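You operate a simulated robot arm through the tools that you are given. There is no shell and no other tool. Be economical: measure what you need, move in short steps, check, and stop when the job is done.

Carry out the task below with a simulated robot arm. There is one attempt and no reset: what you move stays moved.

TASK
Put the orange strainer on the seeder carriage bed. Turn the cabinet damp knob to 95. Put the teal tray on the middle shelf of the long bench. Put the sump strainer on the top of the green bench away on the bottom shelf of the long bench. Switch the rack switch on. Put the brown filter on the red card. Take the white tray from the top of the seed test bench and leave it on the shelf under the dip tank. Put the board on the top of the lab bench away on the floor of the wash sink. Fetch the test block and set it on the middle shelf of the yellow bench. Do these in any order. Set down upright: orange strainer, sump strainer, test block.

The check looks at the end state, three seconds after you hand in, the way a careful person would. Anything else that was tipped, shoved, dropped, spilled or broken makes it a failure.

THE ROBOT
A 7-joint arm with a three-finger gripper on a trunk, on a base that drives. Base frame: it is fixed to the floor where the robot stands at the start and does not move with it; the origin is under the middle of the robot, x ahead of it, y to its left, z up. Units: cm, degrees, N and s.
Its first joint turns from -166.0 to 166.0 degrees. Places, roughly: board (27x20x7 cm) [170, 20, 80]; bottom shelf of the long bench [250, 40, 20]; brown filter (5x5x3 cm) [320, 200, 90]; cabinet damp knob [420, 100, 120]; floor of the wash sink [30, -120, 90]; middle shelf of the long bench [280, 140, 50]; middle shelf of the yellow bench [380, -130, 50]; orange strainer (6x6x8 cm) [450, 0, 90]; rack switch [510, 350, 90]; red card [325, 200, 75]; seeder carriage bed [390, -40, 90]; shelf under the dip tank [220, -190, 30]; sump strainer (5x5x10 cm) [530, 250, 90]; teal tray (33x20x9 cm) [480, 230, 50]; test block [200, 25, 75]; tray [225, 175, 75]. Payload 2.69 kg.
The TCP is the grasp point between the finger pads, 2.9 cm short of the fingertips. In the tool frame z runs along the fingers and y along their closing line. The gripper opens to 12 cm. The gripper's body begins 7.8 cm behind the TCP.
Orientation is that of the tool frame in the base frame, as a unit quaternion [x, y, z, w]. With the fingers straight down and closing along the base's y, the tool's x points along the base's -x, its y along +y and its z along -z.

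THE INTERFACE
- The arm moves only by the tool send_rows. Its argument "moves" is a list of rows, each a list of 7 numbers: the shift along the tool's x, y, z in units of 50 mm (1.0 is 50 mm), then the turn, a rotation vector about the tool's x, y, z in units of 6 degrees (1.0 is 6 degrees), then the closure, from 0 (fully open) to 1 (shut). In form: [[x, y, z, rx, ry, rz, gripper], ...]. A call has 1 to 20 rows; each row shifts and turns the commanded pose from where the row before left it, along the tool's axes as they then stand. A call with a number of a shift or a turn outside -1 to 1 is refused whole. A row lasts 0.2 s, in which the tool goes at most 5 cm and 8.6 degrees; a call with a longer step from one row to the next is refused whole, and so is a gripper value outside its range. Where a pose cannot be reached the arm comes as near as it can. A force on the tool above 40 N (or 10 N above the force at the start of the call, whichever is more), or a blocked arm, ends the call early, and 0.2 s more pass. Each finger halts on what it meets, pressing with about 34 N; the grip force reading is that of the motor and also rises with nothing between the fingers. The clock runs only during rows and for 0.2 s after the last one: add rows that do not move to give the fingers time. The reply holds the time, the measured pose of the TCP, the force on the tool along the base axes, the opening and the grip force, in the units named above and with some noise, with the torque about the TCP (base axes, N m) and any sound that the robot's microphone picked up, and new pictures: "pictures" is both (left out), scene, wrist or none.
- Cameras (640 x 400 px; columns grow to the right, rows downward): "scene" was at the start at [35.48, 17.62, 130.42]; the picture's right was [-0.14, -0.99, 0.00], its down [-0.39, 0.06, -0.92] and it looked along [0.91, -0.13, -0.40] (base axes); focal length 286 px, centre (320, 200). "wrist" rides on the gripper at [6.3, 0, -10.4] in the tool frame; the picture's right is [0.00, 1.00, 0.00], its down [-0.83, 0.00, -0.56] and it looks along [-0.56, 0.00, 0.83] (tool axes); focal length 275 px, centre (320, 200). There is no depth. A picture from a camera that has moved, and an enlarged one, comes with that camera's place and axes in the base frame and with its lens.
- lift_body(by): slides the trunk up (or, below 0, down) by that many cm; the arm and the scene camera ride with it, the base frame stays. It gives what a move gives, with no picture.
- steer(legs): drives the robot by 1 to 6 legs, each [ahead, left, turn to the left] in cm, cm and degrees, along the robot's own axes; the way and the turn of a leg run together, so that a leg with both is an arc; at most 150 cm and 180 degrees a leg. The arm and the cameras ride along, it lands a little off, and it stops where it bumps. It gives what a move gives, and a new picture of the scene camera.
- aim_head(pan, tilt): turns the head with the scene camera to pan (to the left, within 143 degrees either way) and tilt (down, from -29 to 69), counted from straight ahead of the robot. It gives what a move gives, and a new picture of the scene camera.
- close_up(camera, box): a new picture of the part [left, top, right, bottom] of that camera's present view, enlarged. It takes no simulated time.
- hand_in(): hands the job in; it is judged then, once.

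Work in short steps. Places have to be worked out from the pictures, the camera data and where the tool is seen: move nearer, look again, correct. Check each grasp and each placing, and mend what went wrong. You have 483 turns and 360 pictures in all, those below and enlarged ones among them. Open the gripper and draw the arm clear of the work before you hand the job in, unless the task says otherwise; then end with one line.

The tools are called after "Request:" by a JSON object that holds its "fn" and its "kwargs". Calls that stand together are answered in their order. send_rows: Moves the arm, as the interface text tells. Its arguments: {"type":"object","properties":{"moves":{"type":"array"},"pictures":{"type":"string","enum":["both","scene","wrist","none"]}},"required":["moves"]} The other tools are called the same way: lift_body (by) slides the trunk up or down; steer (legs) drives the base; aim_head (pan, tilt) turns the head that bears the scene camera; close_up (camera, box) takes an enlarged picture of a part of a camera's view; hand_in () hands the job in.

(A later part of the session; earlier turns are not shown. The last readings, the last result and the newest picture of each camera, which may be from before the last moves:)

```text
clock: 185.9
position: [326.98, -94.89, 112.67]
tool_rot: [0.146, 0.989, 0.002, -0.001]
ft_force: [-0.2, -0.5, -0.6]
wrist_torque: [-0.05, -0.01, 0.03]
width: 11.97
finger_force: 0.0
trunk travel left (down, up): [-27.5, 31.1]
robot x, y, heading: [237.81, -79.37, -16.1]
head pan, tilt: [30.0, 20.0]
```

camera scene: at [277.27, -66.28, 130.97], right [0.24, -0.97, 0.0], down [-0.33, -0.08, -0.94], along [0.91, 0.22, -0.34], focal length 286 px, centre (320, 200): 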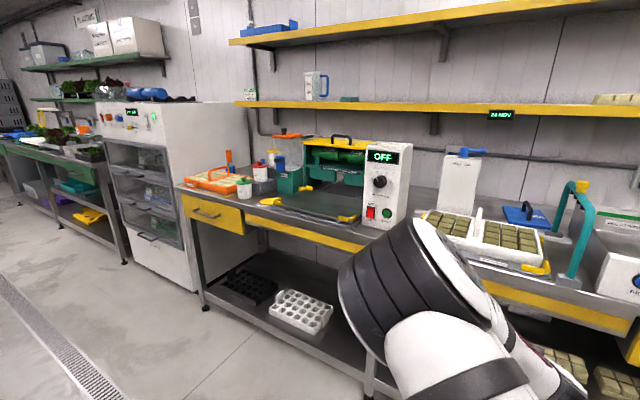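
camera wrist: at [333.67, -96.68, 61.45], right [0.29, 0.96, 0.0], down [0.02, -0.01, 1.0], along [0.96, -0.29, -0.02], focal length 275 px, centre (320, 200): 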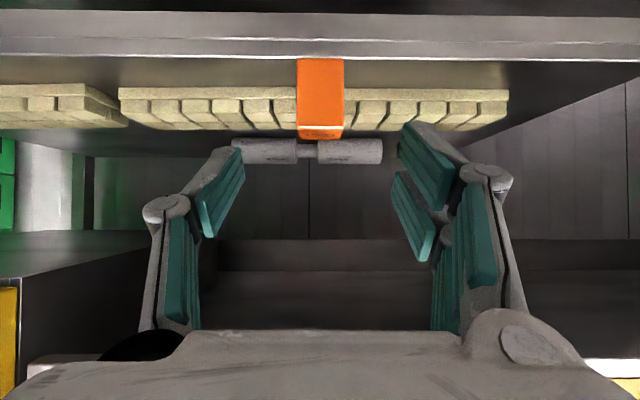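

Pull the arm back 28 cm, then drive ahead and left to stand before the left half of the yellow bench.

Request:
{"fn": "send_rows", "kwargs": {"moves": [[0.95, 0, 0, 0, 0, 0, 0], [0.95, 0, 0, 0, 0, 0, 0], [0.95, 0, 0, 0, 0, 0, 0], [0.95, 0, 0, 0, 0, 0, 0], [0.95, 0, 0, 0, 0, 0, 0], [0.95, 0, 0, 0, 0, 0, 0], [0, 0, 0, 0, 0, 0, 0]], "pictures": "none"}}

Request:
{"fn": "steer", "kwargs": {"legs": [[60, 0, 0], [0, 95, 0]]}}

Request:
{"fn": "aim_head", "kwargs": {"pan": 0, "tilt": 30}}

```text
clock: 187.0
position: [305.86, -101.25, 112.72]
tool_rot: [0.307, 0.952, -0.002, 0.0]
ft_force: [0.6, 1.4, -0.2]
wrist_torque: [-0.09, 0.04, -0.02]
width: 12.01
finger_force: 0.0
trunk travel left (down, up): [-27.5, 31.1]
robot x, y, heading: [237.53, -79.1, -16.4]
head pan, tilt: [30.0, 20.0]
stopped in row 5: the arm was blocked; the commanded pose is now the measured one
```

```text
clock: 192.6
position: [374.38, -78.43, 113.1]
tool_rot: [0.312, 0.95, -0.007, 0.004]
ft_force: [-2.8, -2.9, 2.8]
wrist_torque: [0.23, -0.11, 0.09]
width: 12.02
finger_force: 0.0
trunk travel left (down, up): [-27.5, 31.1]
robot x, y, heading: [306.28, -56.06, -15.6]
head pan, tilt: [30.0, 20.0]
stopped in leg 2: the force on the tool passed its limit at 62 N (the readings are from after the stop); the commanded pose is now the measured one
camera scene: at [345.67, -42.7, 130.98], right [0.24, -0.97, 0.0], down [-0.33, -0.08, -0.94], along [0.91, 0.23, -0.34], focal length 286 px, centre (320, 200)
```

scene: 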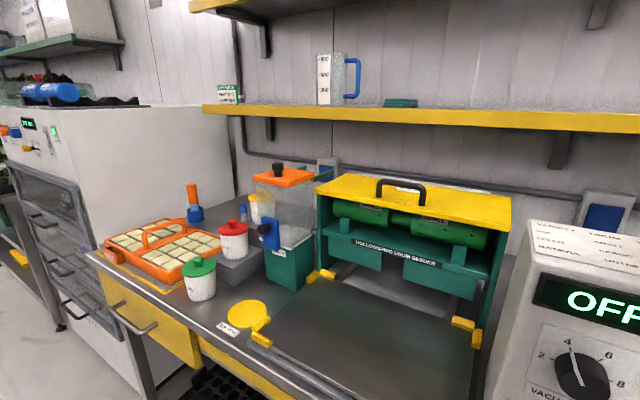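

```text
clock: 193.6
position: [374.05, -79.24, 113.03]
tool_rot: [0.323, 0.946, -0.006, 0.007]
ft_force: [-1.0, 0.0, -1.3]
wrist_torque: [-0.02, 0.03, 0.02]
width: 11.99
finger_force: 0.1
trunk travel left (down, up): [-27.5, 31.1]
robot x, y, heading: [306.27, -56.12, -15.9]
head pan, tilt: [0.0, 30.0]
camera scene: at [345.34, -45.02, 128.25], right [-0.01, -1.0, 0.0], down [-0.6, 0.0, -0.8], along [0.8, -0.01, -0.6], focal length 286 px, centre (320, 200)
```

scene: 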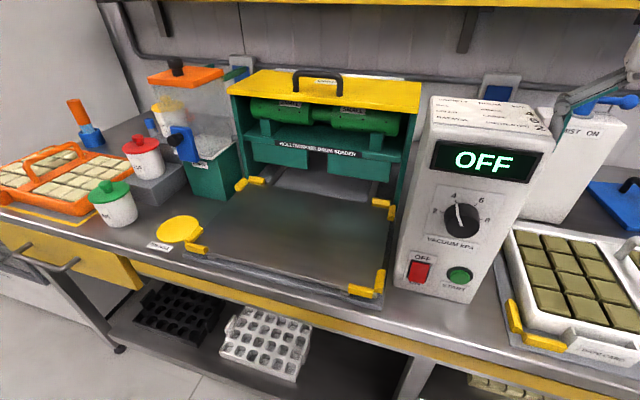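

The hand bumped into something at right (white mist tower) while sliding left. I back away to the right and look.

Request:
{"fn": "steer", "kwargs": {"legs": [[-5, -15, 0]]}}

Request:
{"fn": "aim_head", "kwargs": {"pan": -30, "tilt": 25}}

Request:
{"fn": "close_up", "kwargs": {"camera": "wrist", "box": [0, 0, 640, 400]}}

```text
clock: 195.0
position: [365.19, -92.0, 113.01]
tool_rot: [0.321, 0.947, -0.004, 0.005]
ft_force: [1.2, 0.5, -1.1]
wrist_torque: [0.02, 0.0, -0.01]
width: 11.98
finger_force: 0.0
trunk travel left (down, up): [-27.5, 31.1]
robot x, y, heading: [297.4, -68.47, -15.8]
head pan, tilt: [0.0, 30.0]
camera scene: at [336.36, -57.96, 128.11], right [-0.01, -1.0, 0.0], down [-0.62, 0.01, -0.79], along [0.79, -0.01, -0.62], focal length 286 px, centre (320, 200)
```

scene: 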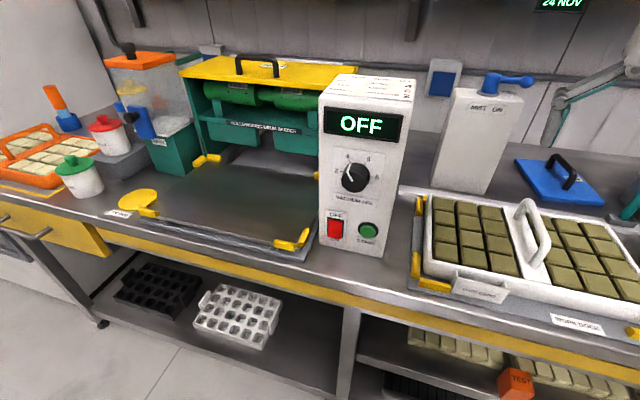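

```text
clock: 195.9
position: [365.1, -92.25, 113.06]
tool_rot: [0.324, 0.946, -0.001, 0.005]
ft_force: [0.2, 0.2, 0.7]
wrist_torque: [0.01, -0.03, -0.01]
width: 12.0
finger_force: 0.1
trunk travel left (down, up): [-27.5, 31.1]
robot x, y, heading: [297.6, -69.01, -15.9]
head pan, tilt: [-30.0, 25.0]
camera scene: at [336.38, -58.17, 128.18], right [-0.04, -1.0, 0.0], down [-0.61, 0.02, -0.79], along [0.79, -0.03, -0.61], focal length 286 px, centre (320, 200)
```

scene: 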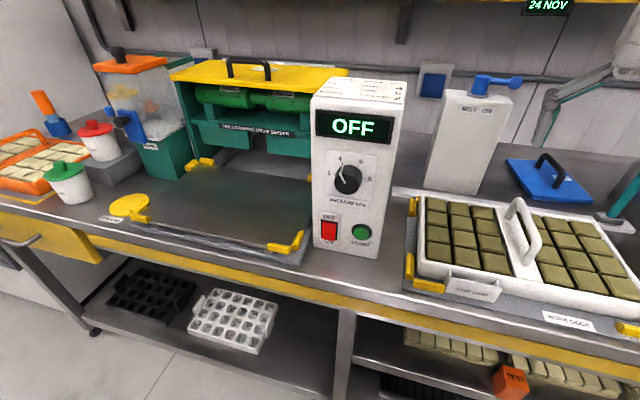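

```text
1.00 times, centred on (320, 200) of wrist (not enlarged: the box is as wide or as high as the picture)
camera zoom: at [360.01, -88.33, 123.41], right [0.61, 0.79, 0.0], down [0.65, -0.5, 0.57], along [0.45, -0.34, -0.82], focal length 275 px, centre (320, 200)
```

zoom: 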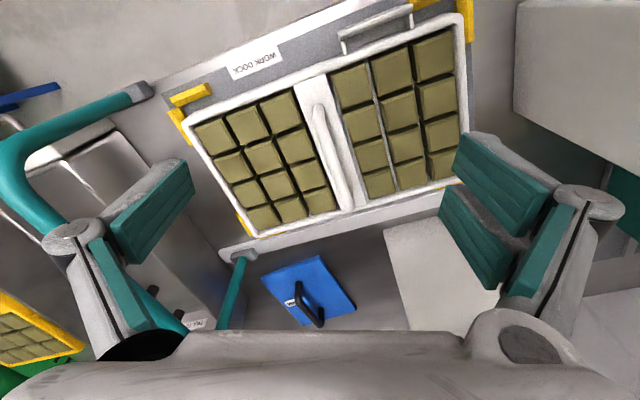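

The arm is pinching the head (pan didn't follow). I move the base right and back for room, then extend the arm forward to free the head.

Request:
{"fn": "steer", "kwargs": {"legs": [[0, -28, 0], [-30, 0, 0]]}}

Request:
{"fn": "send_rows", "kwargs": {"moves": [[-0.6, -0.3, -0.3, 0, 0, 0, 0], [-0.6, -0.3, -0.3, 0, 0, 0, 0], [-0.6, -0.3, 0, 0, 0, 0, 0], [-0.6, -0.3, 0, 0, 0, 0, 0], [0, 0, 0, 0, 0, 0, 0]], "pictures": "both"}}

```text
clock: 199.5
position: [328.22, -111.59, 113.06]
tool_rot: [0.325, 0.946, -0.002, 0.004]
ft_force: [0.5, 0.1, 1.2]
wrist_torque: [-0.01, 0.02, -0.01]
width: 12.01
finger_force: 0.0
trunk travel left (down, up): [-27.5, 31.1]
robot x, y, heading: [260.68, -87.87, -16.0]
head pan, tilt: [-30.0, 25.0]
camera scene: at [299.77, -77.34, 128.16], right [-0.04, -1.0, 0.0], down [-0.61, 0.03, -0.79], along [0.79, -0.03, -0.61], focal length 286 px, centre (320, 200)
```

scene: 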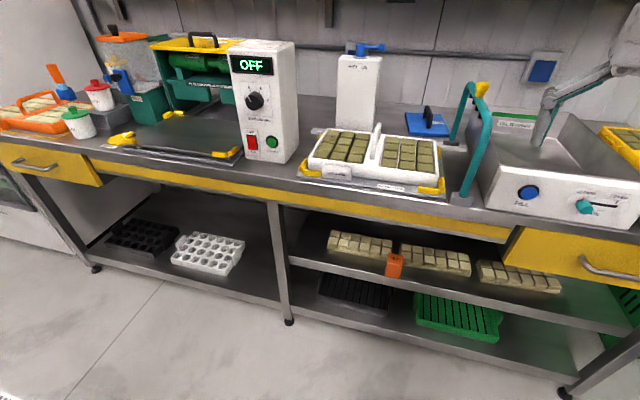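

```text
clock: 200.7
position: [334.18, -123.71, 116.1]
tool_rot: [0.325, 0.946, -0.002, 0.005]
ft_force: [0.4, 1.0, -0.4]
wrist_torque: [0.03, -0.01, 0.0]
width: 11.98
finger_force: 0.0
trunk travel left (down, up): [-27.5, 31.1]
robot x, y, heading: [260.45, -87.64, -15.8]
head pan, tilt: [-30.0, 25.0]
camera scene: at [297.52, -83.62, 130.17], right [-0.72, -0.69, 0.0], down [-0.29, 0.3, -0.91], along [0.63, -0.65, -0.42], focal length 286 px, centre (320, 200)
camera wrist: at [329.15, -119.79, 126.45], right [0.61, 0.79, 0.0], down [0.65, -0.51, 0.57], along [0.45, -0.35, -0.82], focal length 275 px, centre (320, 200)
```

scene: 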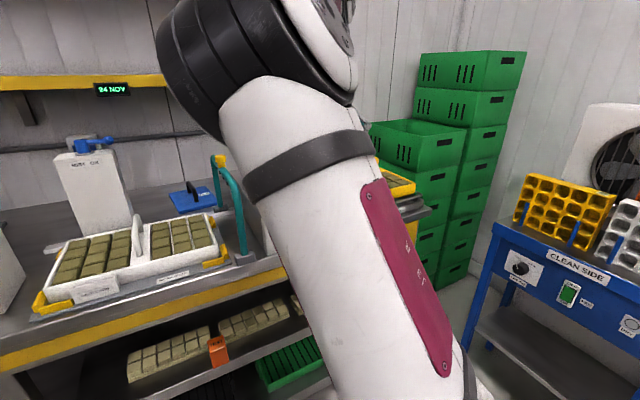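
wrist: 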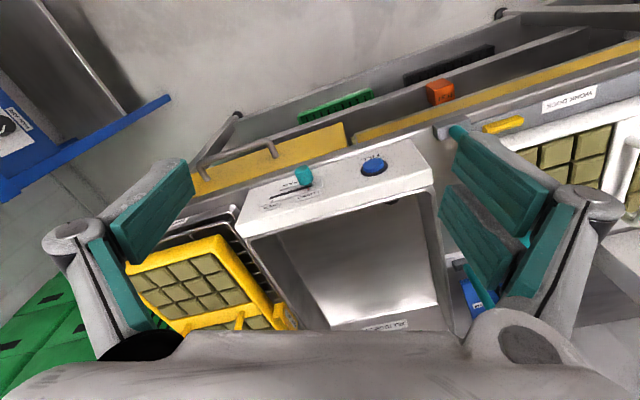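

Head is free again. I raise the trunk 20 cm so the hand clears everything, then drive ahead and left along the bench.

Request:
{"fn": "lift_body", "kwargs": {"by": 22}}

Request:
{"fn": "steer", "kwargs": {"legs": [[36, 0, 0], [0, 100, 0]]}}

Request:
{"fn": "aim_head", "kwargs": {"pan": 5, "tilt": 30}}

```text
clock: 203.1
position: [328.04, -121.84, 138.31]
tool_rot: [0.326, 0.946, -0.002, 0.005]
ft_force: [0.0, -0.8, -0.1]
wrist_torque: [-0.01, -0.02, 0.02]
width: 12.0
finger_force: 0.0
trunk travel left (down, up): [-49.5, 9.1]
robot x, y, heading: [260.84, -87.97, -16.1]
head pan, tilt: [-30.0, 25.0]
```

```text
clock: 210.1
position: [390.61, -37.85, 138.22]
tool_rot: [0.327, 0.945, -0.001, 0.005]
ft_force: [0.6, -0.2, 0.2]
wrist_torque: [0.03, 0.02, -0.02]
width: 12.0
finger_force: 0.0
trunk travel left (down, up): [-49.5, 9.1]
robot x, y, heading: [323.38, -3.48, -16.2]
head pan, tilt: [-30.0, 25.0]
camera scene: at [347.37, 4.3, 152.16], right [-0.72, -0.69, 0.0], down [-0.29, 0.31, -0.91], along [0.63, -0.66, -0.42], focal length 286 px, centre (320, 200)
```

scene: 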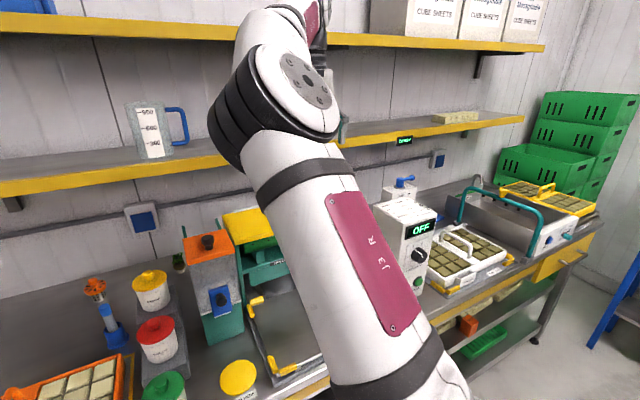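

```text
clock: 211.1
position: [390.57, -37.82, 138.24]
tool_rot: [0.327, 0.945, -0.002, 0.005]
ft_force: [0.2, 0.7, 0.2]
wrist_torque: [0.0, 0.0, 0.02]
width: 12.0
finger_force: 0.0
trunk travel left (down, up): [-49.5, 9.1]
robot x, y, heading: [323.16, -3.44, -16.2]
head pan, tilt: [5.0, 30.0]
camera scene: at [349.87, 9.18, 151.36], right [-0.2, -0.98, 0.0], down [-0.49, 0.1, -0.87], along [0.85, -0.17, -0.5], focal length 286 px, centre (320, 200)
```

scene: 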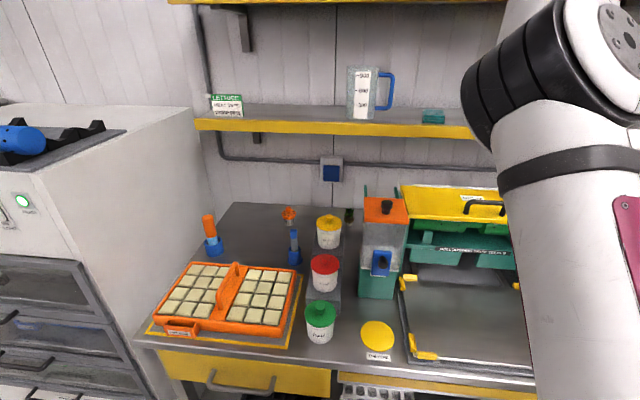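

Two orange-topped things stand behind the orange tray, (210,235) and (292,235). Zoom in.

Request:
{"fn": "close_up", "kwargs": {"camera": "scene", "box": [190, 190, 430, 340]}}

```text
2.67 times, centred on (310, 265) of scene
camera zoom: at [349.87, 9.18, 151.36], right [-0.2, -0.98, 0.0], down [-0.49, 0.1, -0.87], along [0.85, -0.17, -0.5], focal length 764 px, centre (347, 27)
```

zoom: 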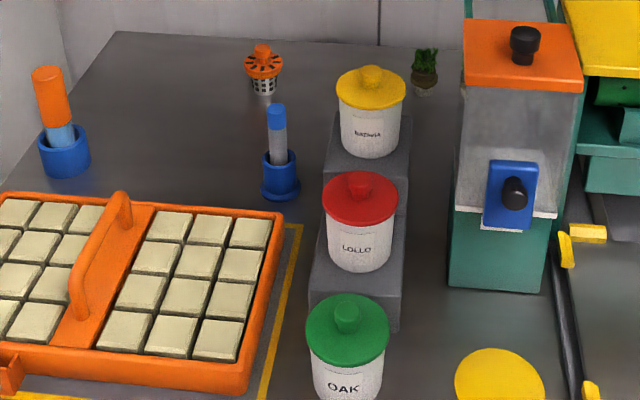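

The orange strainer (orange flange over a mesh basket) is at about (444,3), behind the blue dibber, under the upper shelf. I drive 14 cm closer and keep the arm high.

Request:
{"fn": "steer", "kwargs": {"legs": [[13, 6, 0]]}}

Request:
{"fn": "aim_head", "kwargs": {"pan": -5, "tilt": 40}}

```text
clock: 212.5
position: [404.98, -35.84, 138.25]
tool_rot: [0.326, 0.945, -0.002, 0.005]
ft_force: [0.7, -0.2, -0.4]
wrist_torque: [0.03, 0.0, -0.01]
width: 11.97
finger_force: 0.0
trunk travel left (down, up): [-49.5, 9.1]
robot x, y, heading: [337.63, -1.49, -16.2]
head pan, tilt: [5.0, 30.0]
camera scene: at [364.16, 11.29, 151.36], right [-0.19, -0.98, 0.0], down [-0.49, 0.1, -0.87], along [0.85, -0.17, -0.5], focal length 286 px, centre (320, 200)
```

scene: 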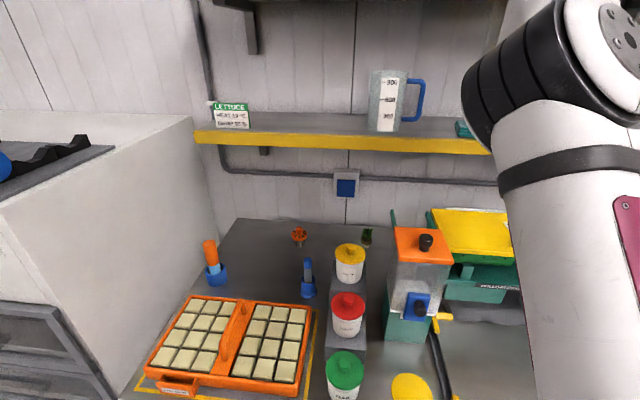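

```text
clock: 213.2
position: [405.01, -35.74, 138.25]
tool_rot: [0.327, 0.945, -0.002, 0.005]
ft_force: [0.1, -0.4, 0.1]
wrist_torque: [-0.02, -0.02, -0.02]
width: 12.0
finger_force: 0.0
trunk travel left (down, up): [-49.5, 9.1]
robot x, y, heading: [337.34, -1.74, -16.3]
head pan, tilt: [-5.0, 40.0]
camera scene: at [363.23, 9.98, 149.83], right [-0.36, -0.93, 0.0], down [-0.6, 0.23, -0.77], along [0.71, -0.28, -0.64], focal length 286 px, centre (320, 200)
```

scene: 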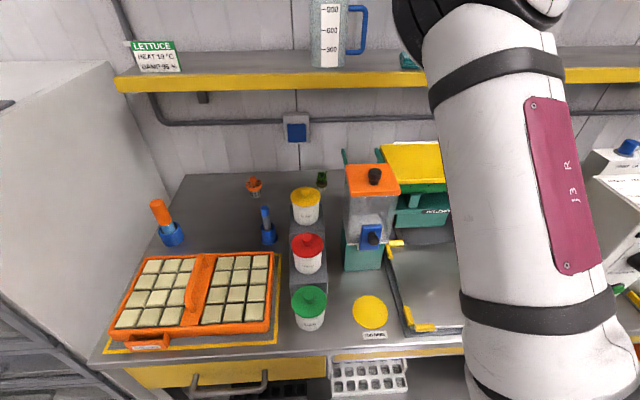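

Strainer ≈(444.5,2.8). I turn the tool to azimuth ≈11° and pitch it 45° forward, at height.

Request:
{"fn": "send_rows", "kwargs": {"moves": [[0, 0, 0, 0, 0, -0.92, 0], [0, 0, 0, 0, 0, -0.92, 0], [0, 0, 0, 0, 0, -0.92, 0], [0, 0, 0, 0, 0, -0.92, 0], [0, 0, 0, 0, 0, -0.92, 0], [0, 0, 0, 0, 0, -0.92, 0], [0, 0, 0, 0, 0, -0.92, 0], [0, 0, 0, 0, 0, -0.92, 0], [0, 0, 0, 0, 0, -0.92, 0], [0, 0, 0, 0, -0.9375, 0, 0], [0, 0, 0, 0, -0.9375, 0, 0], [0, 0, 0, 0, -0.9375, 0, 0], [0, 0, 0, 0, -0.9375, 0, 0], [0, 0, 0, 0, -0.9375, 0, 0], [0, 0, 0, 0, -0.9375, 0, 0], [0, 0, 0, 0, -0.9375, 0, 0], [0, 0, 0, 0, -0.9375, 0, 0], [0, 0, 0, 0, 0, 0, 0]], "pictures": "scene"}}

```text
clock: 217.0
position: [405.07, -35.8, 138.32]
tool_rot: [-0.095, 0.918, 0.035, 0.385]
ft_force: [0.1, 0.5, -0.8]
wrist_torque: [0.0, -0.01, 0.04]
width: 12.0
finger_force: 0.1
trunk travel left (down, up): [-49.5, 9.1]
robot x, y, heading: [337.93, -1.44, -15.9]
head pan, tilt: [-5.0, 40.0]
camera scene: at [363.23, 9.97, 149.82], right [-0.36, -0.93, 0.0], down [-0.6, 0.23, -0.77], along [0.71, -0.28, -0.64], focal length 286 px, centre (320, 200)
```

scene: 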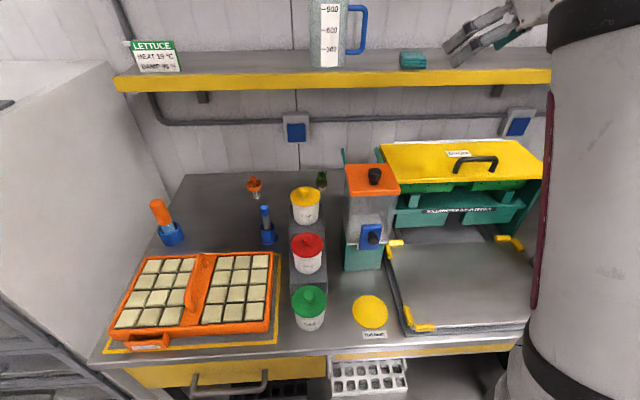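

Elbow is now out of the way and the carriage bed is visible. Move left to (405,12) at height, then lower to z≈108 (below the shelf level).

Request:
{"fn": "send_rows", "kwargs": {"moves": [[-0.115, 0.937, 0.131, 0, 0, 0, 0.3], [-0.115, 0.937, 0.131, 0, 0, 0, 0.3], [-0.115, 0.937, 0.131, 0, 0, 0, 0.3], [-0.115, 0.937, 0.131, 0, 0, 0, 0.3], [-0.115, 0.937, 0.131, 0, 0, 0, 0.3], [-0.115, 0.937, 0.131, 0, 0, 0, 0.3], [-0.115, 0.937, 0.131, 0, 0, 0, 0.3], [-0.115, 0.937, 0.131, 0, 0, 0, 0.3], [-0.115, 0.937, 0.131, 0, 0, 0, 0.3], [-0.115, 0.937, 0.131, 0, 0, 0, 0.3], [0, 0, 0, 0, 0, 0, 0.3]], "pictures": "scene"}}

```text
clock: 219.4
position: [404.33, 12.13, 137.36]
tool_rot: [-0.094, 0.918, 0.034, 0.384]
ft_force: [0.8, 0.7, 0.9]
wrist_torque: [0.0, -0.01, 0.0]
width: 8.39
finger_force: 0.0
trunk travel left (down, up): [-49.5, 9.1]
robot x, y, heading: [337.61, -1.3, -16.2]
head pan, tilt: [-5.0, 40.0]
camera scene: at [363.22, 9.97, 149.83], right [-0.36, -0.93, 0.0], down [-0.6, 0.23, -0.77], along [0.71, -0.28, -0.64], focal length 286 px, centre (320, 200)
```

scene: 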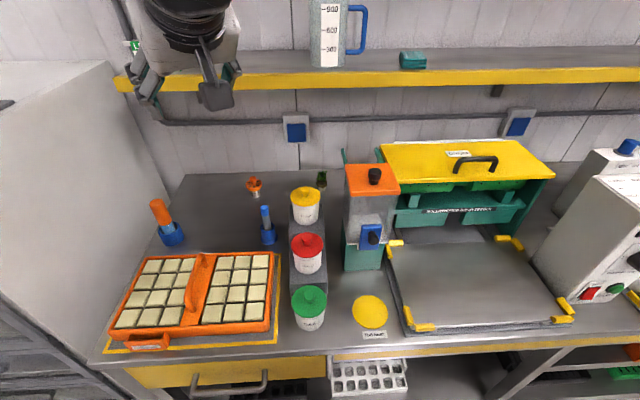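

Lower the trunk 22 cm, bringing the hand to z≈115 without changing its posture.

Request:
{"fn": "lift_body", "kwargs": {"by": -24}}

Request:
{"fn": "send_rows", "kwargs": {"moves": [[0.155, 0, 0.155, 0, 0, 0, 0.3], [0.155, 0, 0.155, 0, 0, 0, 0.3], [0.155, 0, 0.155, 0, 0, 0, 0.3], [0.155, 0, 0.155, 0, 0, 0, 0.3], [0, 0, 0, 0, 0, 0, 0.3]], "pictures": "both"}}

```text
clock: 221.9
position: [406.45, 8.45, 113.67]
tool_rot: [-0.05, 0.924, 0.042, 0.377]
ft_force: [-0.8, -0.7, -0.1]
wrist_torque: [0.0, -0.02, 0.0]
width: 8.4
finger_force: 0.0
trunk travel left (down, up): [-25.5, 33.1]
robot x, y, heading: [337.73, -1.55, -16.3]
head pan, tilt: [-5.0, 40.0]
```

```text
clock: 223.3
position: [407.1, 7.14, 110.39]
tool_rot: [-0.028, 0.92, 0.043, 0.388]
ft_force: [-0.6, 1.0, -0.2]
wrist_torque: [-0.02, -0.06, -0.06]
width: 8.39
finger_force: 0.0
trunk travel left (down, up): [-25.5, 33.1]
robot x, y, heading: [337.17, -1.39, -16.1]
head pan, tilt: [-5.0, 40.0]
stopped in row 5: the arm was blocked; the commanded pose is now the measured one
camera scene: at [370.95, 4.03, 122.19], right [-0.92, -0.39, 0.0], down [-0.36, 0.86, -0.36], along [0.14, -0.33, -0.93], focal length 286 px, centre (320, 200)
camera wrist: at [395.31, 5.94, 113.11], right [-0.09, 0.99, 0.06], down [0.18, -0.04, 0.98], along [0.98, 0.1, -0.18], focal length 275 px, centre (320, 200)
```

scene: 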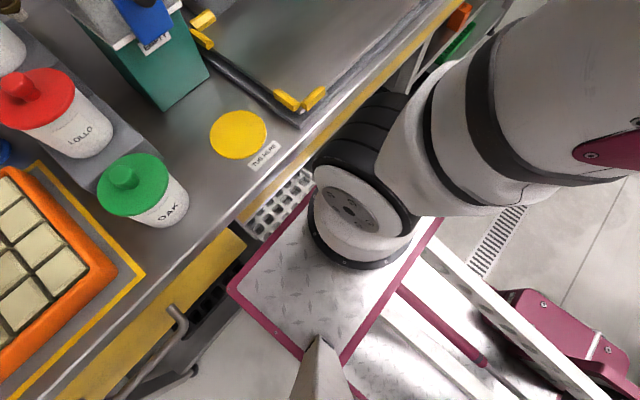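
wrist: 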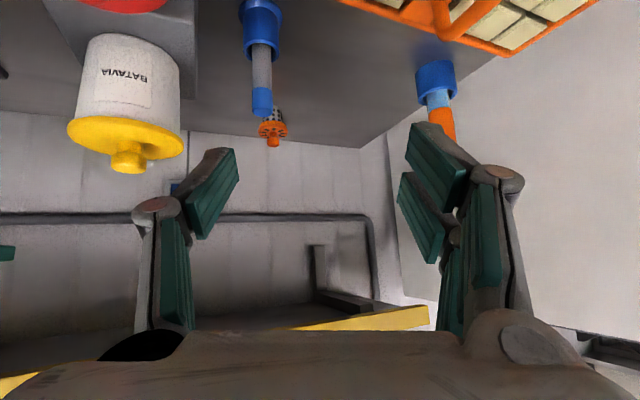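

The arm is again pressing the head because the strainer lies far to my left. I raise the trunk back, return the hand to the right, and re-park 40 cm further left.

Request:
{"fn": "lift_body", "kwargs": {"by": 25}}

Request:
{"fn": "send_rows", "kwargs": {"moves": [[0.05, -0.9, 0, 0, 0, 0, 0.3], [0.05, -0.9, 0, 0, 0, 0, 0.3], [0.05, -0.9, 0, 0, 0, 0, 0.3], [0.05, -0.9, 0, 0, 0, 0, 0.3], [0.05, -0.9, 0, 0, 0, 0, 0.3], [0.05, -0.9, 0, 0, 0, 0, 0.3], [0.05, -0.9, 0, 0, 0, 0, 0.3], [0.05, -0.9, 0, 0, 0, 0, 0.3], [0.05, -0.9, 0, 0, 0, 0, 0.3], [0, 0, 0, 0, 0, 0, 0.3]], "pictures": "scene"}}

```text
clock: 225.9
position: [406.63, 7.43, 135.32]
tool_rot: [-0.035, 0.919, 0.041, 0.39]
ft_force: [0.3, -0.1, -0.1]
wrist_torque: [0.03, 0.02, -0.02]
width: 8.37
finger_force: 0.0
trunk travel left (down, up): [-50.5, 8.1]
robot x, y, heading: [337.71, -1.4, -16.3]
head pan, tilt: [-5.0, 40.0]
```

```text
clock: 228.1
position: [408.78, -32.96, 131.57]
tool_rot: [-0.035, 0.919, 0.041, 0.39]
ft_force: [-1.0, -0.4, -0.2]
wrist_torque: [-0.01, -0.05, 0.03]
width: 8.4
finger_force: 0.1
trunk travel left (down, up): [-50.5, 8.1]
robot x, y, heading: [337.42, -1.38, -16.3]
head pan, tilt: [-5.0, 40.0]
camera scene: at [362.29, 10.25, 150.83], right [-0.36, -0.93, 0.0], down [-0.6, 0.23, -0.77], along [0.71, -0.28, -0.64], focal length 286 px, centre (320, 200)
```

scene: 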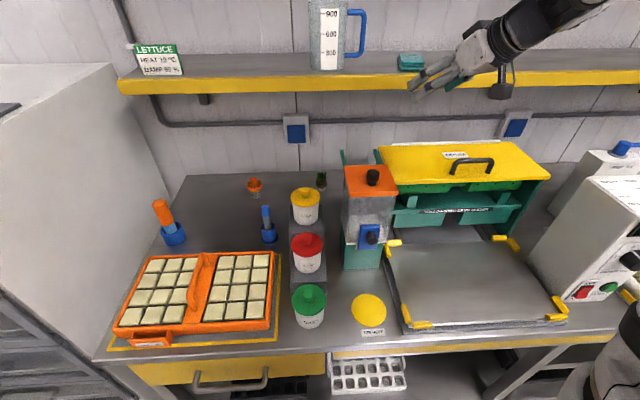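

Hand is back at the right. Slide the base 40 cm to the left.

Request:
{"fn": "steer", "kwargs": {"legs": [[0, 40, 0]]}}

Request:
{"fn": "close_up", "kwargs": {"camera": "wrist", "box": [0, 0, 640, 400]}}

```text
clock: 230.6
position: [420.13, 6.5, 131.59]
tool_rot: [-0.039, 0.919, 0.043, 0.389]
ft_force: [-0.2, -0.4, -0.7]
wrist_torque: [0.01, -0.03, 0.01]
width: 8.4
finger_force: 0.2
trunk travel left (down, up): [-50.5, 8.1]
robot x, y, heading: [348.52, 37.57, -15.6]
head pan, tilt: [-5.0, 40.0]
camera scene: at [373.28, 49.23, 150.83], right [-0.35, -0.94, 0.0], down [-0.6, 0.23, -0.77], along [0.72, -0.27, -0.64], focal length 286 px, centre (320, 200)
```

scene: 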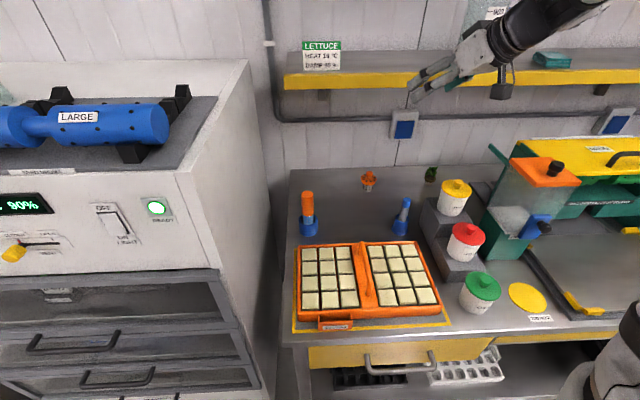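

```text
1.00 times, centred on (320, 200) of wrist (not enlarged: the box is as wide or as high as the picture)
camera zoom: at [408.46, 5.05, 134.35], right [-0.11, 0.99, 0.05], down [0.18, -0.03, 0.98], along [0.98, 0.11, -0.18], focal length 275 px, centre (320, 200)
```

zoom: 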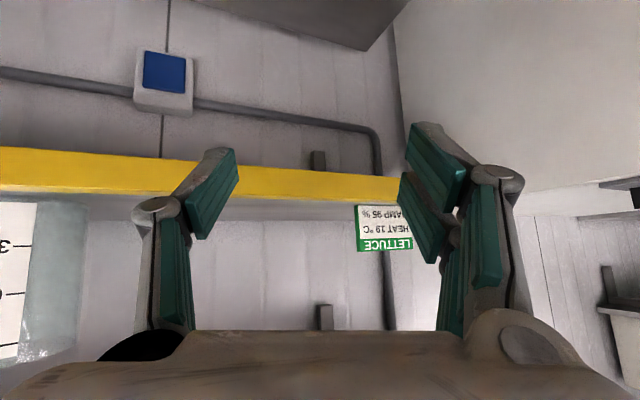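

Strainer confirmed at (445,3). I fix a small roll and lower the hand to z≈108, staying left of the cups.

Request:
{"fn": "send_rows", "kwargs": {"moves": [[0, 0, 0, 0.324, 0, -0.34, 0.3], [0.574, 0.093, 0.567, 0, 0, 0, 0.3], [0.574, 0.093, 0.567, 0, 0, 0, 0.3], [0.574, 0.093, 0.567, 0, 0, 0, 0.3], [0.574, 0.093, 0.567, 0, 0, 0, 0.3], [0.574, 0.093, 0.567, 0, 0, 0, 0.3], [0.574, 0.093, 0.567, 0, 0, 0, 0.3], [0, 0, 0, 0, 0, 0, 0.3]], "pictures": "both"}}

```text
clock: 232.4
position: [419.99, 9.48, 107.42]
tool_rot: [-0.049, 0.919, 0.021, 0.391]
ft_force: [-0.7, -0.2, 0.6]
wrist_torque: [-0.03, 0.03, 0.02]
width: 8.43
finger_force: 0.1
trunk travel left (down, up): [-50.5, 8.1]
robot x, y, heading: [348.88, 37.24, -15.7]
head pan, tilt: [-5.0, 40.0]
camera scene: at [373.27, 49.22, 150.84], right [-0.35, -0.94, 0.0], down [-0.6, 0.23, -0.77], along [0.72, -0.27, -0.64], focal length 286 px, centre (320, 200)
camera wrist: at [408.3, 8.24, 110.14], right [-0.11, 0.99, 0.0], down [0.17, 0.02, 0.98], along [0.98, 0.11, -0.18], focal length 275 px, centre (320, 200)
```

scene: 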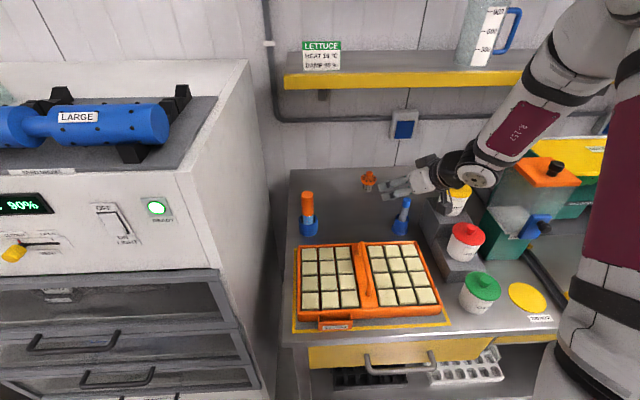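
wrist: 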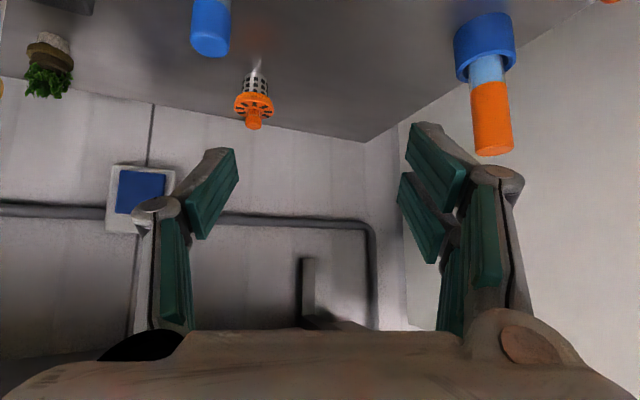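

Flange at z≈89.7, knob top ≈93.4, at (445,3). I turn azimuth slightly and move over it at z≈102.

Request:
{"fn": "send_rows", "kwargs": {"moves": [[0, 0, 0, 0.72, 0, 0.69, 0.3], [0, 0, 0, 0, 0, 0, 0.3]], "pictures": "none"}}

```text
clock: 233.0
position: [420.15, 9.51, 107.4]
tool_rot: [0.0, 0.92, -0.001, 0.392]
ft_force: [0.4, -1.3, 0.6]
wrist_torque: [-0.03, -0.02, -0.01]
width: 8.42
finger_force: 0.0
trunk travel left (down, up): [-50.5, 8.1]
robot x, y, heading: [348.76, 37.42, -15.7]
head pan, tilt: [-5.0, 40.0]
```

Orientation clean. Advance over the strainer.

Request:
{"fn": "send_rows", "kwargs": {"moves": [[-0.443, -0.21, 0.723, 0, 0, 0, 0.3], [-0.443, -0.21, 0.723, 0, 0, 0, 0.3], [-0.443, -0.21, 0.723, 0, 0, 0, 0.3], [-0.443, -0.21, 0.723, 0, 0, 0, 0.3], [-0.443, -0.21, 0.723, 0, 0, 0, 0.3], [-0.443, -0.21, 0.723, 0, 0, 0, 0.3], [0, 0, 0, 0, 0, 0, 0.3]], "pictures": "both"}}

```text
clock: 234.6
position: [444.96, 2.93, 102.09]
tool_rot: [-0.001, 0.92, 0.0, 0.392]
ft_force: [0.2, -0.6, 0.8]
wrist_torque: [-0.02, -0.01, 0.03]
width: 8.42
finger_force: 0.2
trunk travel left (down, up): [-50.5, 8.1]
robot x, y, heading: [348.77, 37.29, -15.8]
head pan, tilt: [-5.0, 40.0]
camera scene: at [373.27, 49.23, 150.84], right [-0.35, -0.94, 0.0], down [-0.6, 0.23, -0.77], along [0.72, -0.27, -0.64], focal length 286 px, centre (320, 200)
camera wrist: at [433.23, 2.92, 104.77], right [0.0, 1.0, 0.0], down [0.18, 0.01, 0.98], along [0.98, 0.0, -0.18], focal length 275 px, centre (320, 200)
```

scene: 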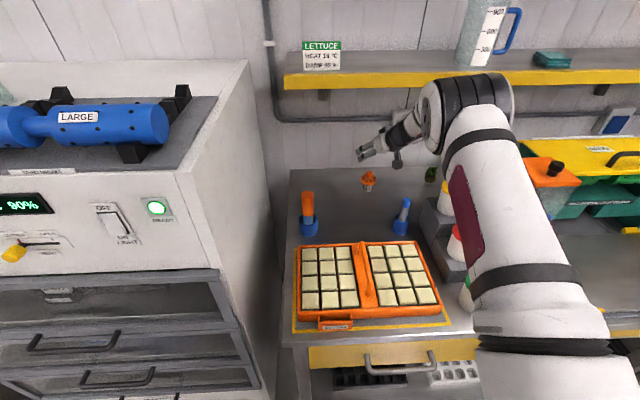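
wrist: 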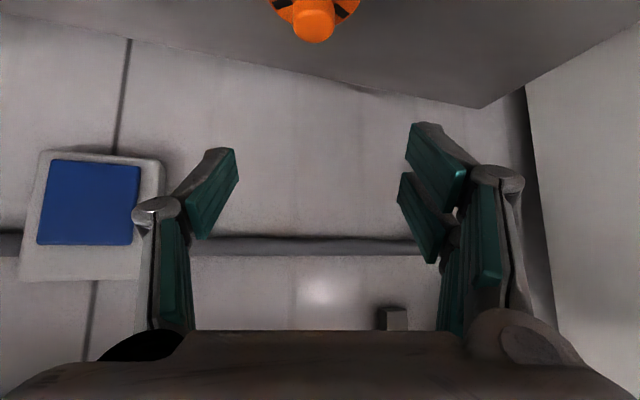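

Knob directly below (445.5,2.5). Descend to z≈90.

Request:
{"fn": "send_rows", "kwargs": {"moves": [[0.42, -0.018, 0.423, 0, 0, 0, 0.3], [0.42, -0.018, 0.423, 0, 0, 0, 0.3], [0.42, -0.018, 0.423, 0, 0, 0, 0.3], [0.38, -0.018, 0.39, 0, 0, 0, 0.3], [0, 0, 0, 0, 0, 0, 0.3]], "pictures": "both"}}

```text
clock: 235.8
position: [445.35, 2.68, 90.41]
tool_rot: [0.0, 0.92, 0.0, 0.391]
ft_force: [-0.3, 0.1, 0.2]
wrist_torque: [0.02, -0.01, 0.01]
width: 8.41
finger_force: 0.1
trunk travel left (down, up): [-50.5, 8.1]
robot x, y, heading: [348.61, 37.19, -15.7]
head pan, tilt: [-5.0, 40.0]
camera scene: at [373.28, 49.22, 150.84], right [-0.35, -0.94, 0.0], down [-0.6, 0.23, -0.77], along [0.72, -0.27, -0.64], focal length 286 px, centre (320, 200)
camera wrist: at [433.62, 2.63, 93.03], right [0.0, 1.0, 0.0], down [0.18, 0.0, 0.98], along [0.98, 0.0, -0.18], focal length 275 px, centre (320, 200)
```

scene: 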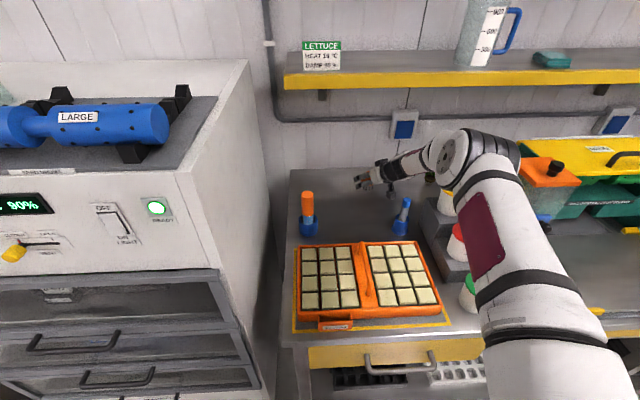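
wrist: 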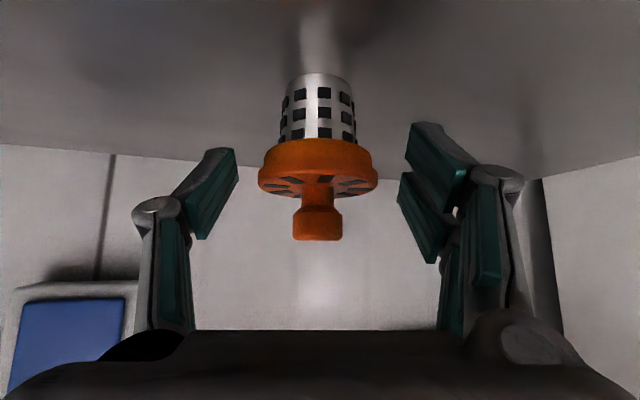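

Strainer centred; the flange is level with the pads. Close gently.

Request:
{"fn": "send_rows", "kwargs": {"moves": [[0, 0, 0, 0, 0, 0, 0.5], [0, 0, 0, 0, 0, 0, 0.65], [0, 0, 0, 0, 0, 0, 0.75], [0, 0, 0, 0, 0, 0, 0.75]], "pictures": "wrist"}}

```text
clock: 236.8
position: [445.4, 2.73, 90.38]
tool_rot: [-0.001, 0.92, 0.0, 0.391]
ft_force: [-0.8, 0.1, -0.1]
wrist_torque: [-0.01, 0.0, -0.03]
width: 5.53
finger_force: 34.0
trunk travel left (down, up): [-50.5, 8.1]
robot x, y, heading: [348.63, 37.05, -15.5]
head pan, tilt: [-5.0, 40.0]
camera wrist: at [433.62, 2.64, 93.06], right [0.0, 1.0, 0.0], down [0.18, 0.0, 0.98], along [0.98, 0.0, -0.18], focal length 275 px, centre (320, 200)
```

wrist: 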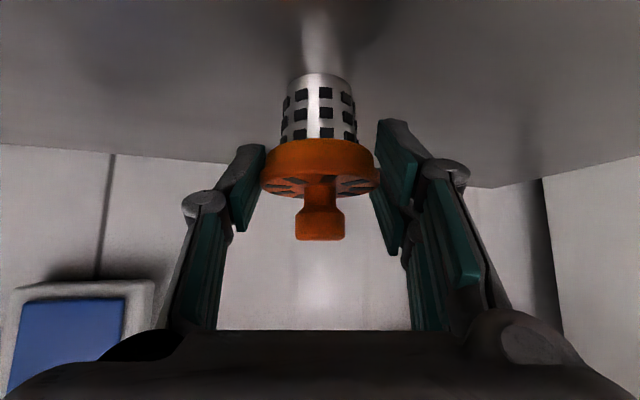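

Gripped (5.5 cm). Lift 12 cm, shift left 9 cm to avoid the dibber, and withdraw.

Request:
{"fn": "send_rows", "kwargs": {"moves": [[-0.43, 0, -0.42, 0, 0, 0, 0.75], [-0.43, 0, -0.42, 0, 0, 0, 0.75], [-0.43, 0, -0.42, 0, 0, 0, 0.75], [-0.43, 0, -0.42, 0, 0, 0, 0.75], [0, 0.9, 0, 0, 0, 0, 0.75], [0, 0.9, 0, 0, 0, 0, 0.75], [0.443, 0, -0.723, 0, 0, 0, 0.75], [0.443, 0, -0.723, 0, 0, 0, 0.75], [0.443, 0, -0.723, 0, 0, 0, 0.75], [0.443, 0, -0.723, 0, 0, 0, 0.75], [0.443, 0, -0.723, 0, 0, 0, 0.75], [0.443, 0, -0.723, 0, 0, 0, 0.75], [0, 0, 0, 0, 0, 0, 0.75]], "pictures": "both"}}

```text
clock: 239.6
position: [420.26, 11.55, 107.8]
tool_rot: [-0.001, 0.921, 0.0, 0.391]
ft_force: [0.2, 0.0, -1.2]
wrist_torque: [0.04, -0.02, -0.01]
width: 5.53
finger_force: 34.1
trunk travel left (down, up): [-50.5, 8.1]
robot x, y, heading: [348.5, 37.41, -15.7]
head pan, tilt: [-5.0, 40.0]
camera scene: at [373.28, 49.23, 150.83], right [-0.35, -0.94, 0.0], down [-0.6, 0.23, -0.77], along [0.72, -0.27, -0.64], focal length 286 px, centre (320, 200)
camera wrist: at [408.49, 11.44, 110.46], right [0.0, 1.0, 0.0], down [0.18, 0.0, 0.98], along [0.98, 0.0, -0.18], focal length 275 px, centre (320, 200)
```

scene: 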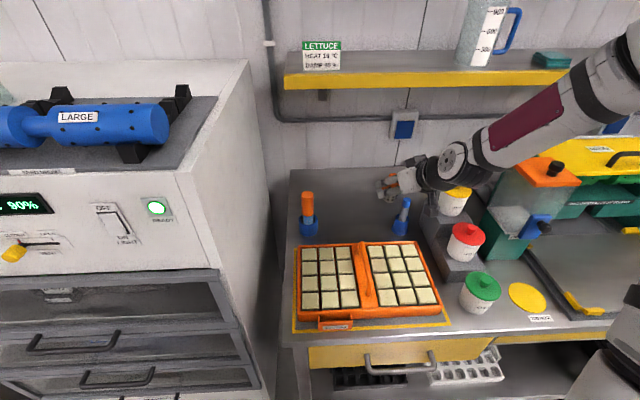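
wrist: 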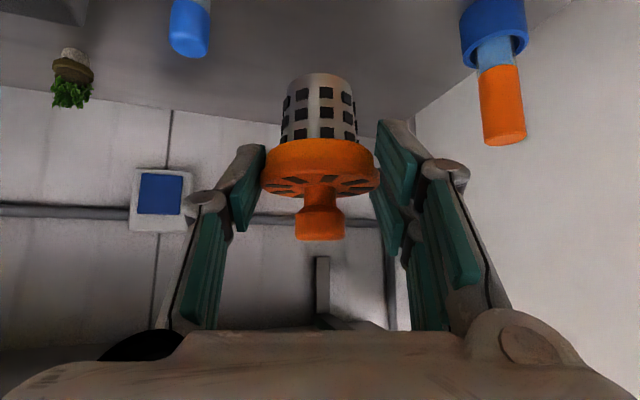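

Strainer held upright. Raise to z≈131, then drive 20 cm right so the carriage bed is at a comfortable reach.

Request:
{"fn": "send_rows", "kwargs": {"moves": [[-0.577, 0, -0.553, 0, 0, 0, 0.75], [-0.577, 0, -0.553, 0, 0, 0, 0.75], [-0.577, 0, -0.553, 0, 0, 0, 0.75], [-0.577, 0, -0.553, 0, 0, 0, 0.75], [-0.577, 0, -0.553, 0, 0, 0, 0.75], [-0.577, 0, -0.553, 0, 0, 0, 0.75], [0, 0, 0, 0, 0, 0, 0.75]], "pictures": "none"}}

Request:
{"fn": "steer", "kwargs": {"legs": [[0, -22, 0]]}}

```text
clock: 241.2
position: [420.37, 11.78, 131.78]
tool_rot: [-0.001, 0.92, 0.0, 0.391]
ft_force: [-0.4, -0.5, -1.4]
wrist_torque: [0.02, -0.02, -0.01]
width: 5.5
finger_force: 34.1
trunk travel left (down, up): [-50.5, 8.1]
robot x, y, heading: [348.7, 37.3, -15.9]
head pan, tilt: [-5.0, 40.0]
```

```text
clock: 242.9
position: [414.34, -9.52, 131.74]
tool_rot: [-0.001, 0.92, 0.0, 0.391]
ft_force: [0.5, -0.5, -0.3]
wrist_torque: [0.02, -0.03, -0.02]
width: 5.52
finger_force: 34.0
trunk travel left (down, up): [-50.5, 8.1]
robot x, y, heading: [342.52, 16.21, -15.6]
head pan, tilt: [-5.0, 40.0]
camera scene: at [367.32, 28.08, 150.83], right [-0.35, -0.94, 0.0], down [-0.6, 0.23, -0.77], along [0.72, -0.27, -0.64], focal length 286 px, centre (320, 200)
```

scene: 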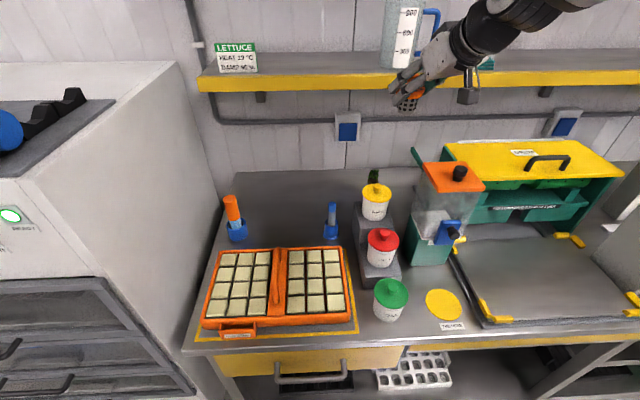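

Bed centre ≈(390,-41), 37×21 cm. Move the hand above (388.5,-38) at height.

Request:
{"fn": "send_rows", "kwargs": {"moves": [[0.4475, -0.7125, -0.465, 0, 0, 0, 0.75], [0.4475, -0.7125, -0.465, 0, 0, 0, 0.75], [0.4475, -0.7125, -0.465, 0, 0, 0, 0.75], [0.4475, -0.7125, -0.465, 0, 0, 0, 0.75], [0.4475, -0.7125, -0.465, 0, 0, 0, 0.75], [0.4475, -0.7125, -0.465, 0, 0, 0, 0.75], [0.4475, -0.7125, -0.465, 0, 0, 0, 0.75], [0.4475, -0.7125, -0.465, 0, 0, 0, 0.75], [0, 0, 0, 0, 0, 0, 0.75]], "pictures": "both"}}

```text
clock: 244.9
position: [388.62, -38.12, 131.78]
tool_rot: [0.0, 0.92, 0.0, 0.392]
ft_force: [0.2, 0.0, -0.3]
wrist_torque: [0.01, 0.04, -0.04]
width: 5.49
finger_force: 33.8
trunk travel left (down, up): [-50.5, 8.1]
robot x, y, heading: [342.74, 15.96, -15.7]
head pan, tilt: [-5.0, 40.0]
camera scene: at [367.32, 28.08, 150.83], right [-0.35, -0.94, 0.0], down [-0.6, 0.23, -0.77], along [0.72, -0.27, -0.64], focal length 286 px, centre (320, 200)
camera wrist: at [376.83, -38.15, 134.49], right [0.0, 1.0, 0.0], down [0.18, 0.0, 0.98], along [0.98, 0.0, -0.18], focal length 275 px, centre (320, 200)
```

scene: 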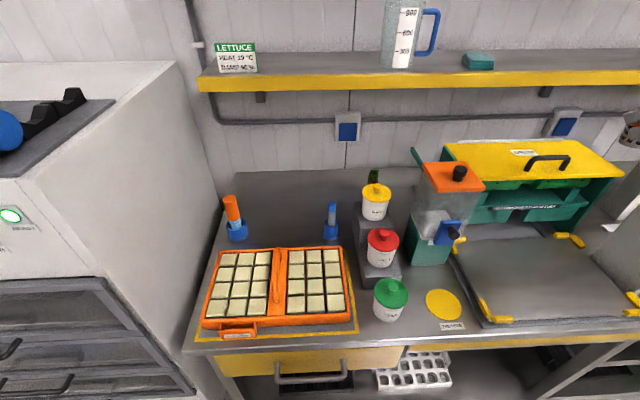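
wrist: 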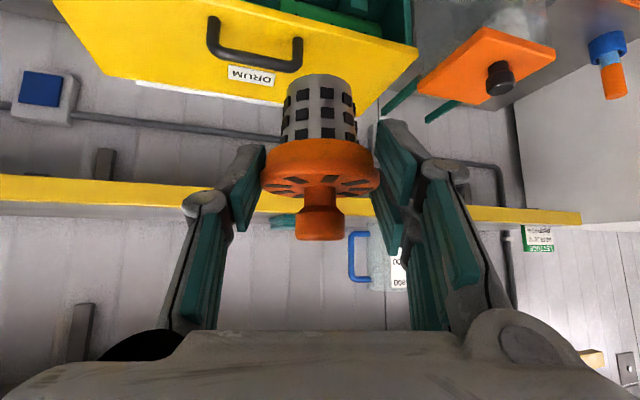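

Descend to z≈101 above the bed and turn the head to watch.

Request:
{"fn": "send_rows", "kwargs": {"moves": [[0.617, 0, 0.594, 0, 0, 0, 0.75], [0.617, 0, 0.594, 0, 0, 0, 0.75], [0.617, 0, 0.594, 0, 0, 0, 0.75], [0.617, 0, 0.594, 0, 0, 0, 0.75], [0.617, 0, 0.594, 0, 0, 0, 0.75], [0.617, 0, 0.594, 0, 0, 0, 0.75], [0.617, 0, 0.594, 0, 0, 0, 0.75], [0, 0, 0, 0, 0, 0, 0.75]], "pictures": "wrist"}}

Request:
{"fn": "aim_head", "kwargs": {"pan": -30, "tilt": 42}}

```text
clock: 246.7
position: [388.55, -37.8, 101.8]
tool_rot: [0.0, 0.92, 0.0, 0.392]
ft_force: [0.9, -0.2, -0.8]
wrist_torque: [0.02, 0.0, 0.0]
width: 5.49
finger_force: 33.8
trunk travel left (down, up): [-50.5, 8.1]
robot x, y, heading: [342.64, 16.35, -15.5]
head pan, tilt: [-5.0, 40.0]
camera wrist: at [376.72, -37.9, 104.49], right [0.0, 1.0, 0.0], down [0.18, 0.01, 0.98], along [0.98, 0.0, -0.18], focal length 275 px, centre (320, 200)
```

wrist: 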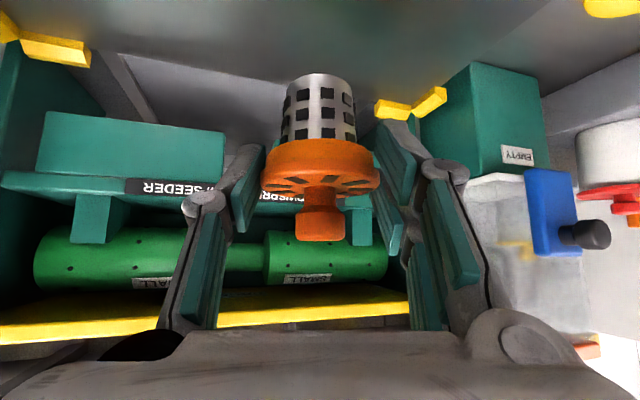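

```text
clock: 247.6
position: [388.44, -37.95, 101.91]
tool_rot: [0.0, 0.92, -0.001, 0.392]
ft_force: [-0.5, 0.8, -1.1]
wrist_torque: [0.0, -0.01, 0.01]
width: 5.47
finger_force: 34.0
trunk travel left (down, up): [-50.5, 8.1]
robot x, y, heading: [342.65, 15.97, -15.8]
head pan, tilt: [-30.0, 42.0]
camera scene: at [365.21, 25.1, 150.54], right [-0.72, -0.7, 0.0], down [-0.47, 0.48, -0.74], along [0.52, -0.53, -0.67], focal length 286 px, centre (320, 200)
```

scene: 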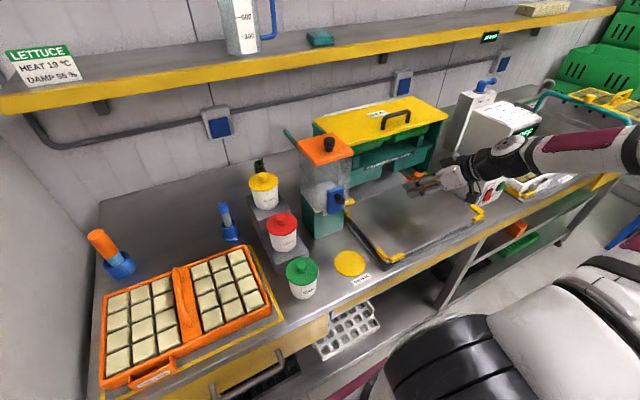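

Zoom on the hand near the vacuum box to make sure they are clear.

Request:
{"fn": "close_up", "kwargs": {"camera": "scene", "box": [360, 80, 580, 260]}}

```text
2.22 times, centred on (470, 170) of scene
camera zoom: at [365.21, 25.1, 150.54], right [-0.72, -0.7, 0.0], down [-0.47, 0.48, -0.74], along [0.52, -0.53, -0.67], focal length 636 px, centre (-13, 267)
```

zoom: 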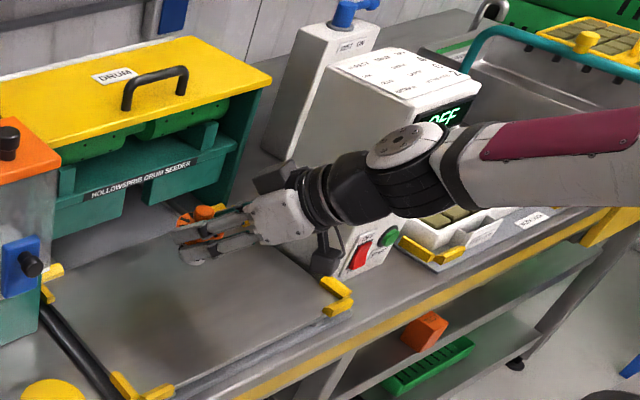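

Clear in front of the box. Lower further toward the bed.

Request:
{"fn": "send_rows", "kwargs": {"moves": [[0.4, 0, 0.385, 0, 0, 0, 0.75], [0.4, 0, 0.385, 0, 0, 0, 0.75], [0.2, 0, 0.19, 0, 0, 0, 0.75], [0, 0, 0, 0, 0, 0, 0.75]], "pictures": "wrist"}}

```text
clock: 248.6
position: [388.63, -37.96, 94.93]
tool_rot: [-0.002, 0.92, 0.0, 0.391]
ft_force: [0.0, 0.3, -0.8]
wrist_torque: [0.0, 0.01, -0.04]
width: 5.47
finger_force: 34.2
trunk travel left (down, up): [-50.5, 8.1]
robot x, y, heading: [342.83, 16.44, -15.7]
head pan, tilt: [-30.0, 42.0]
camera wrist: at [376.82, -37.99, 97.64], right [0.0, 1.0, 0.0], down [0.18, 0.01, 0.98], along [0.98, 0.0, -0.18], focal length 275 px, centre (320, 200)
```

wrist: 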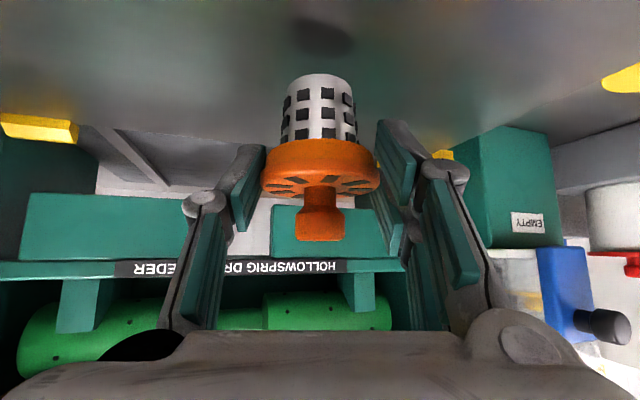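

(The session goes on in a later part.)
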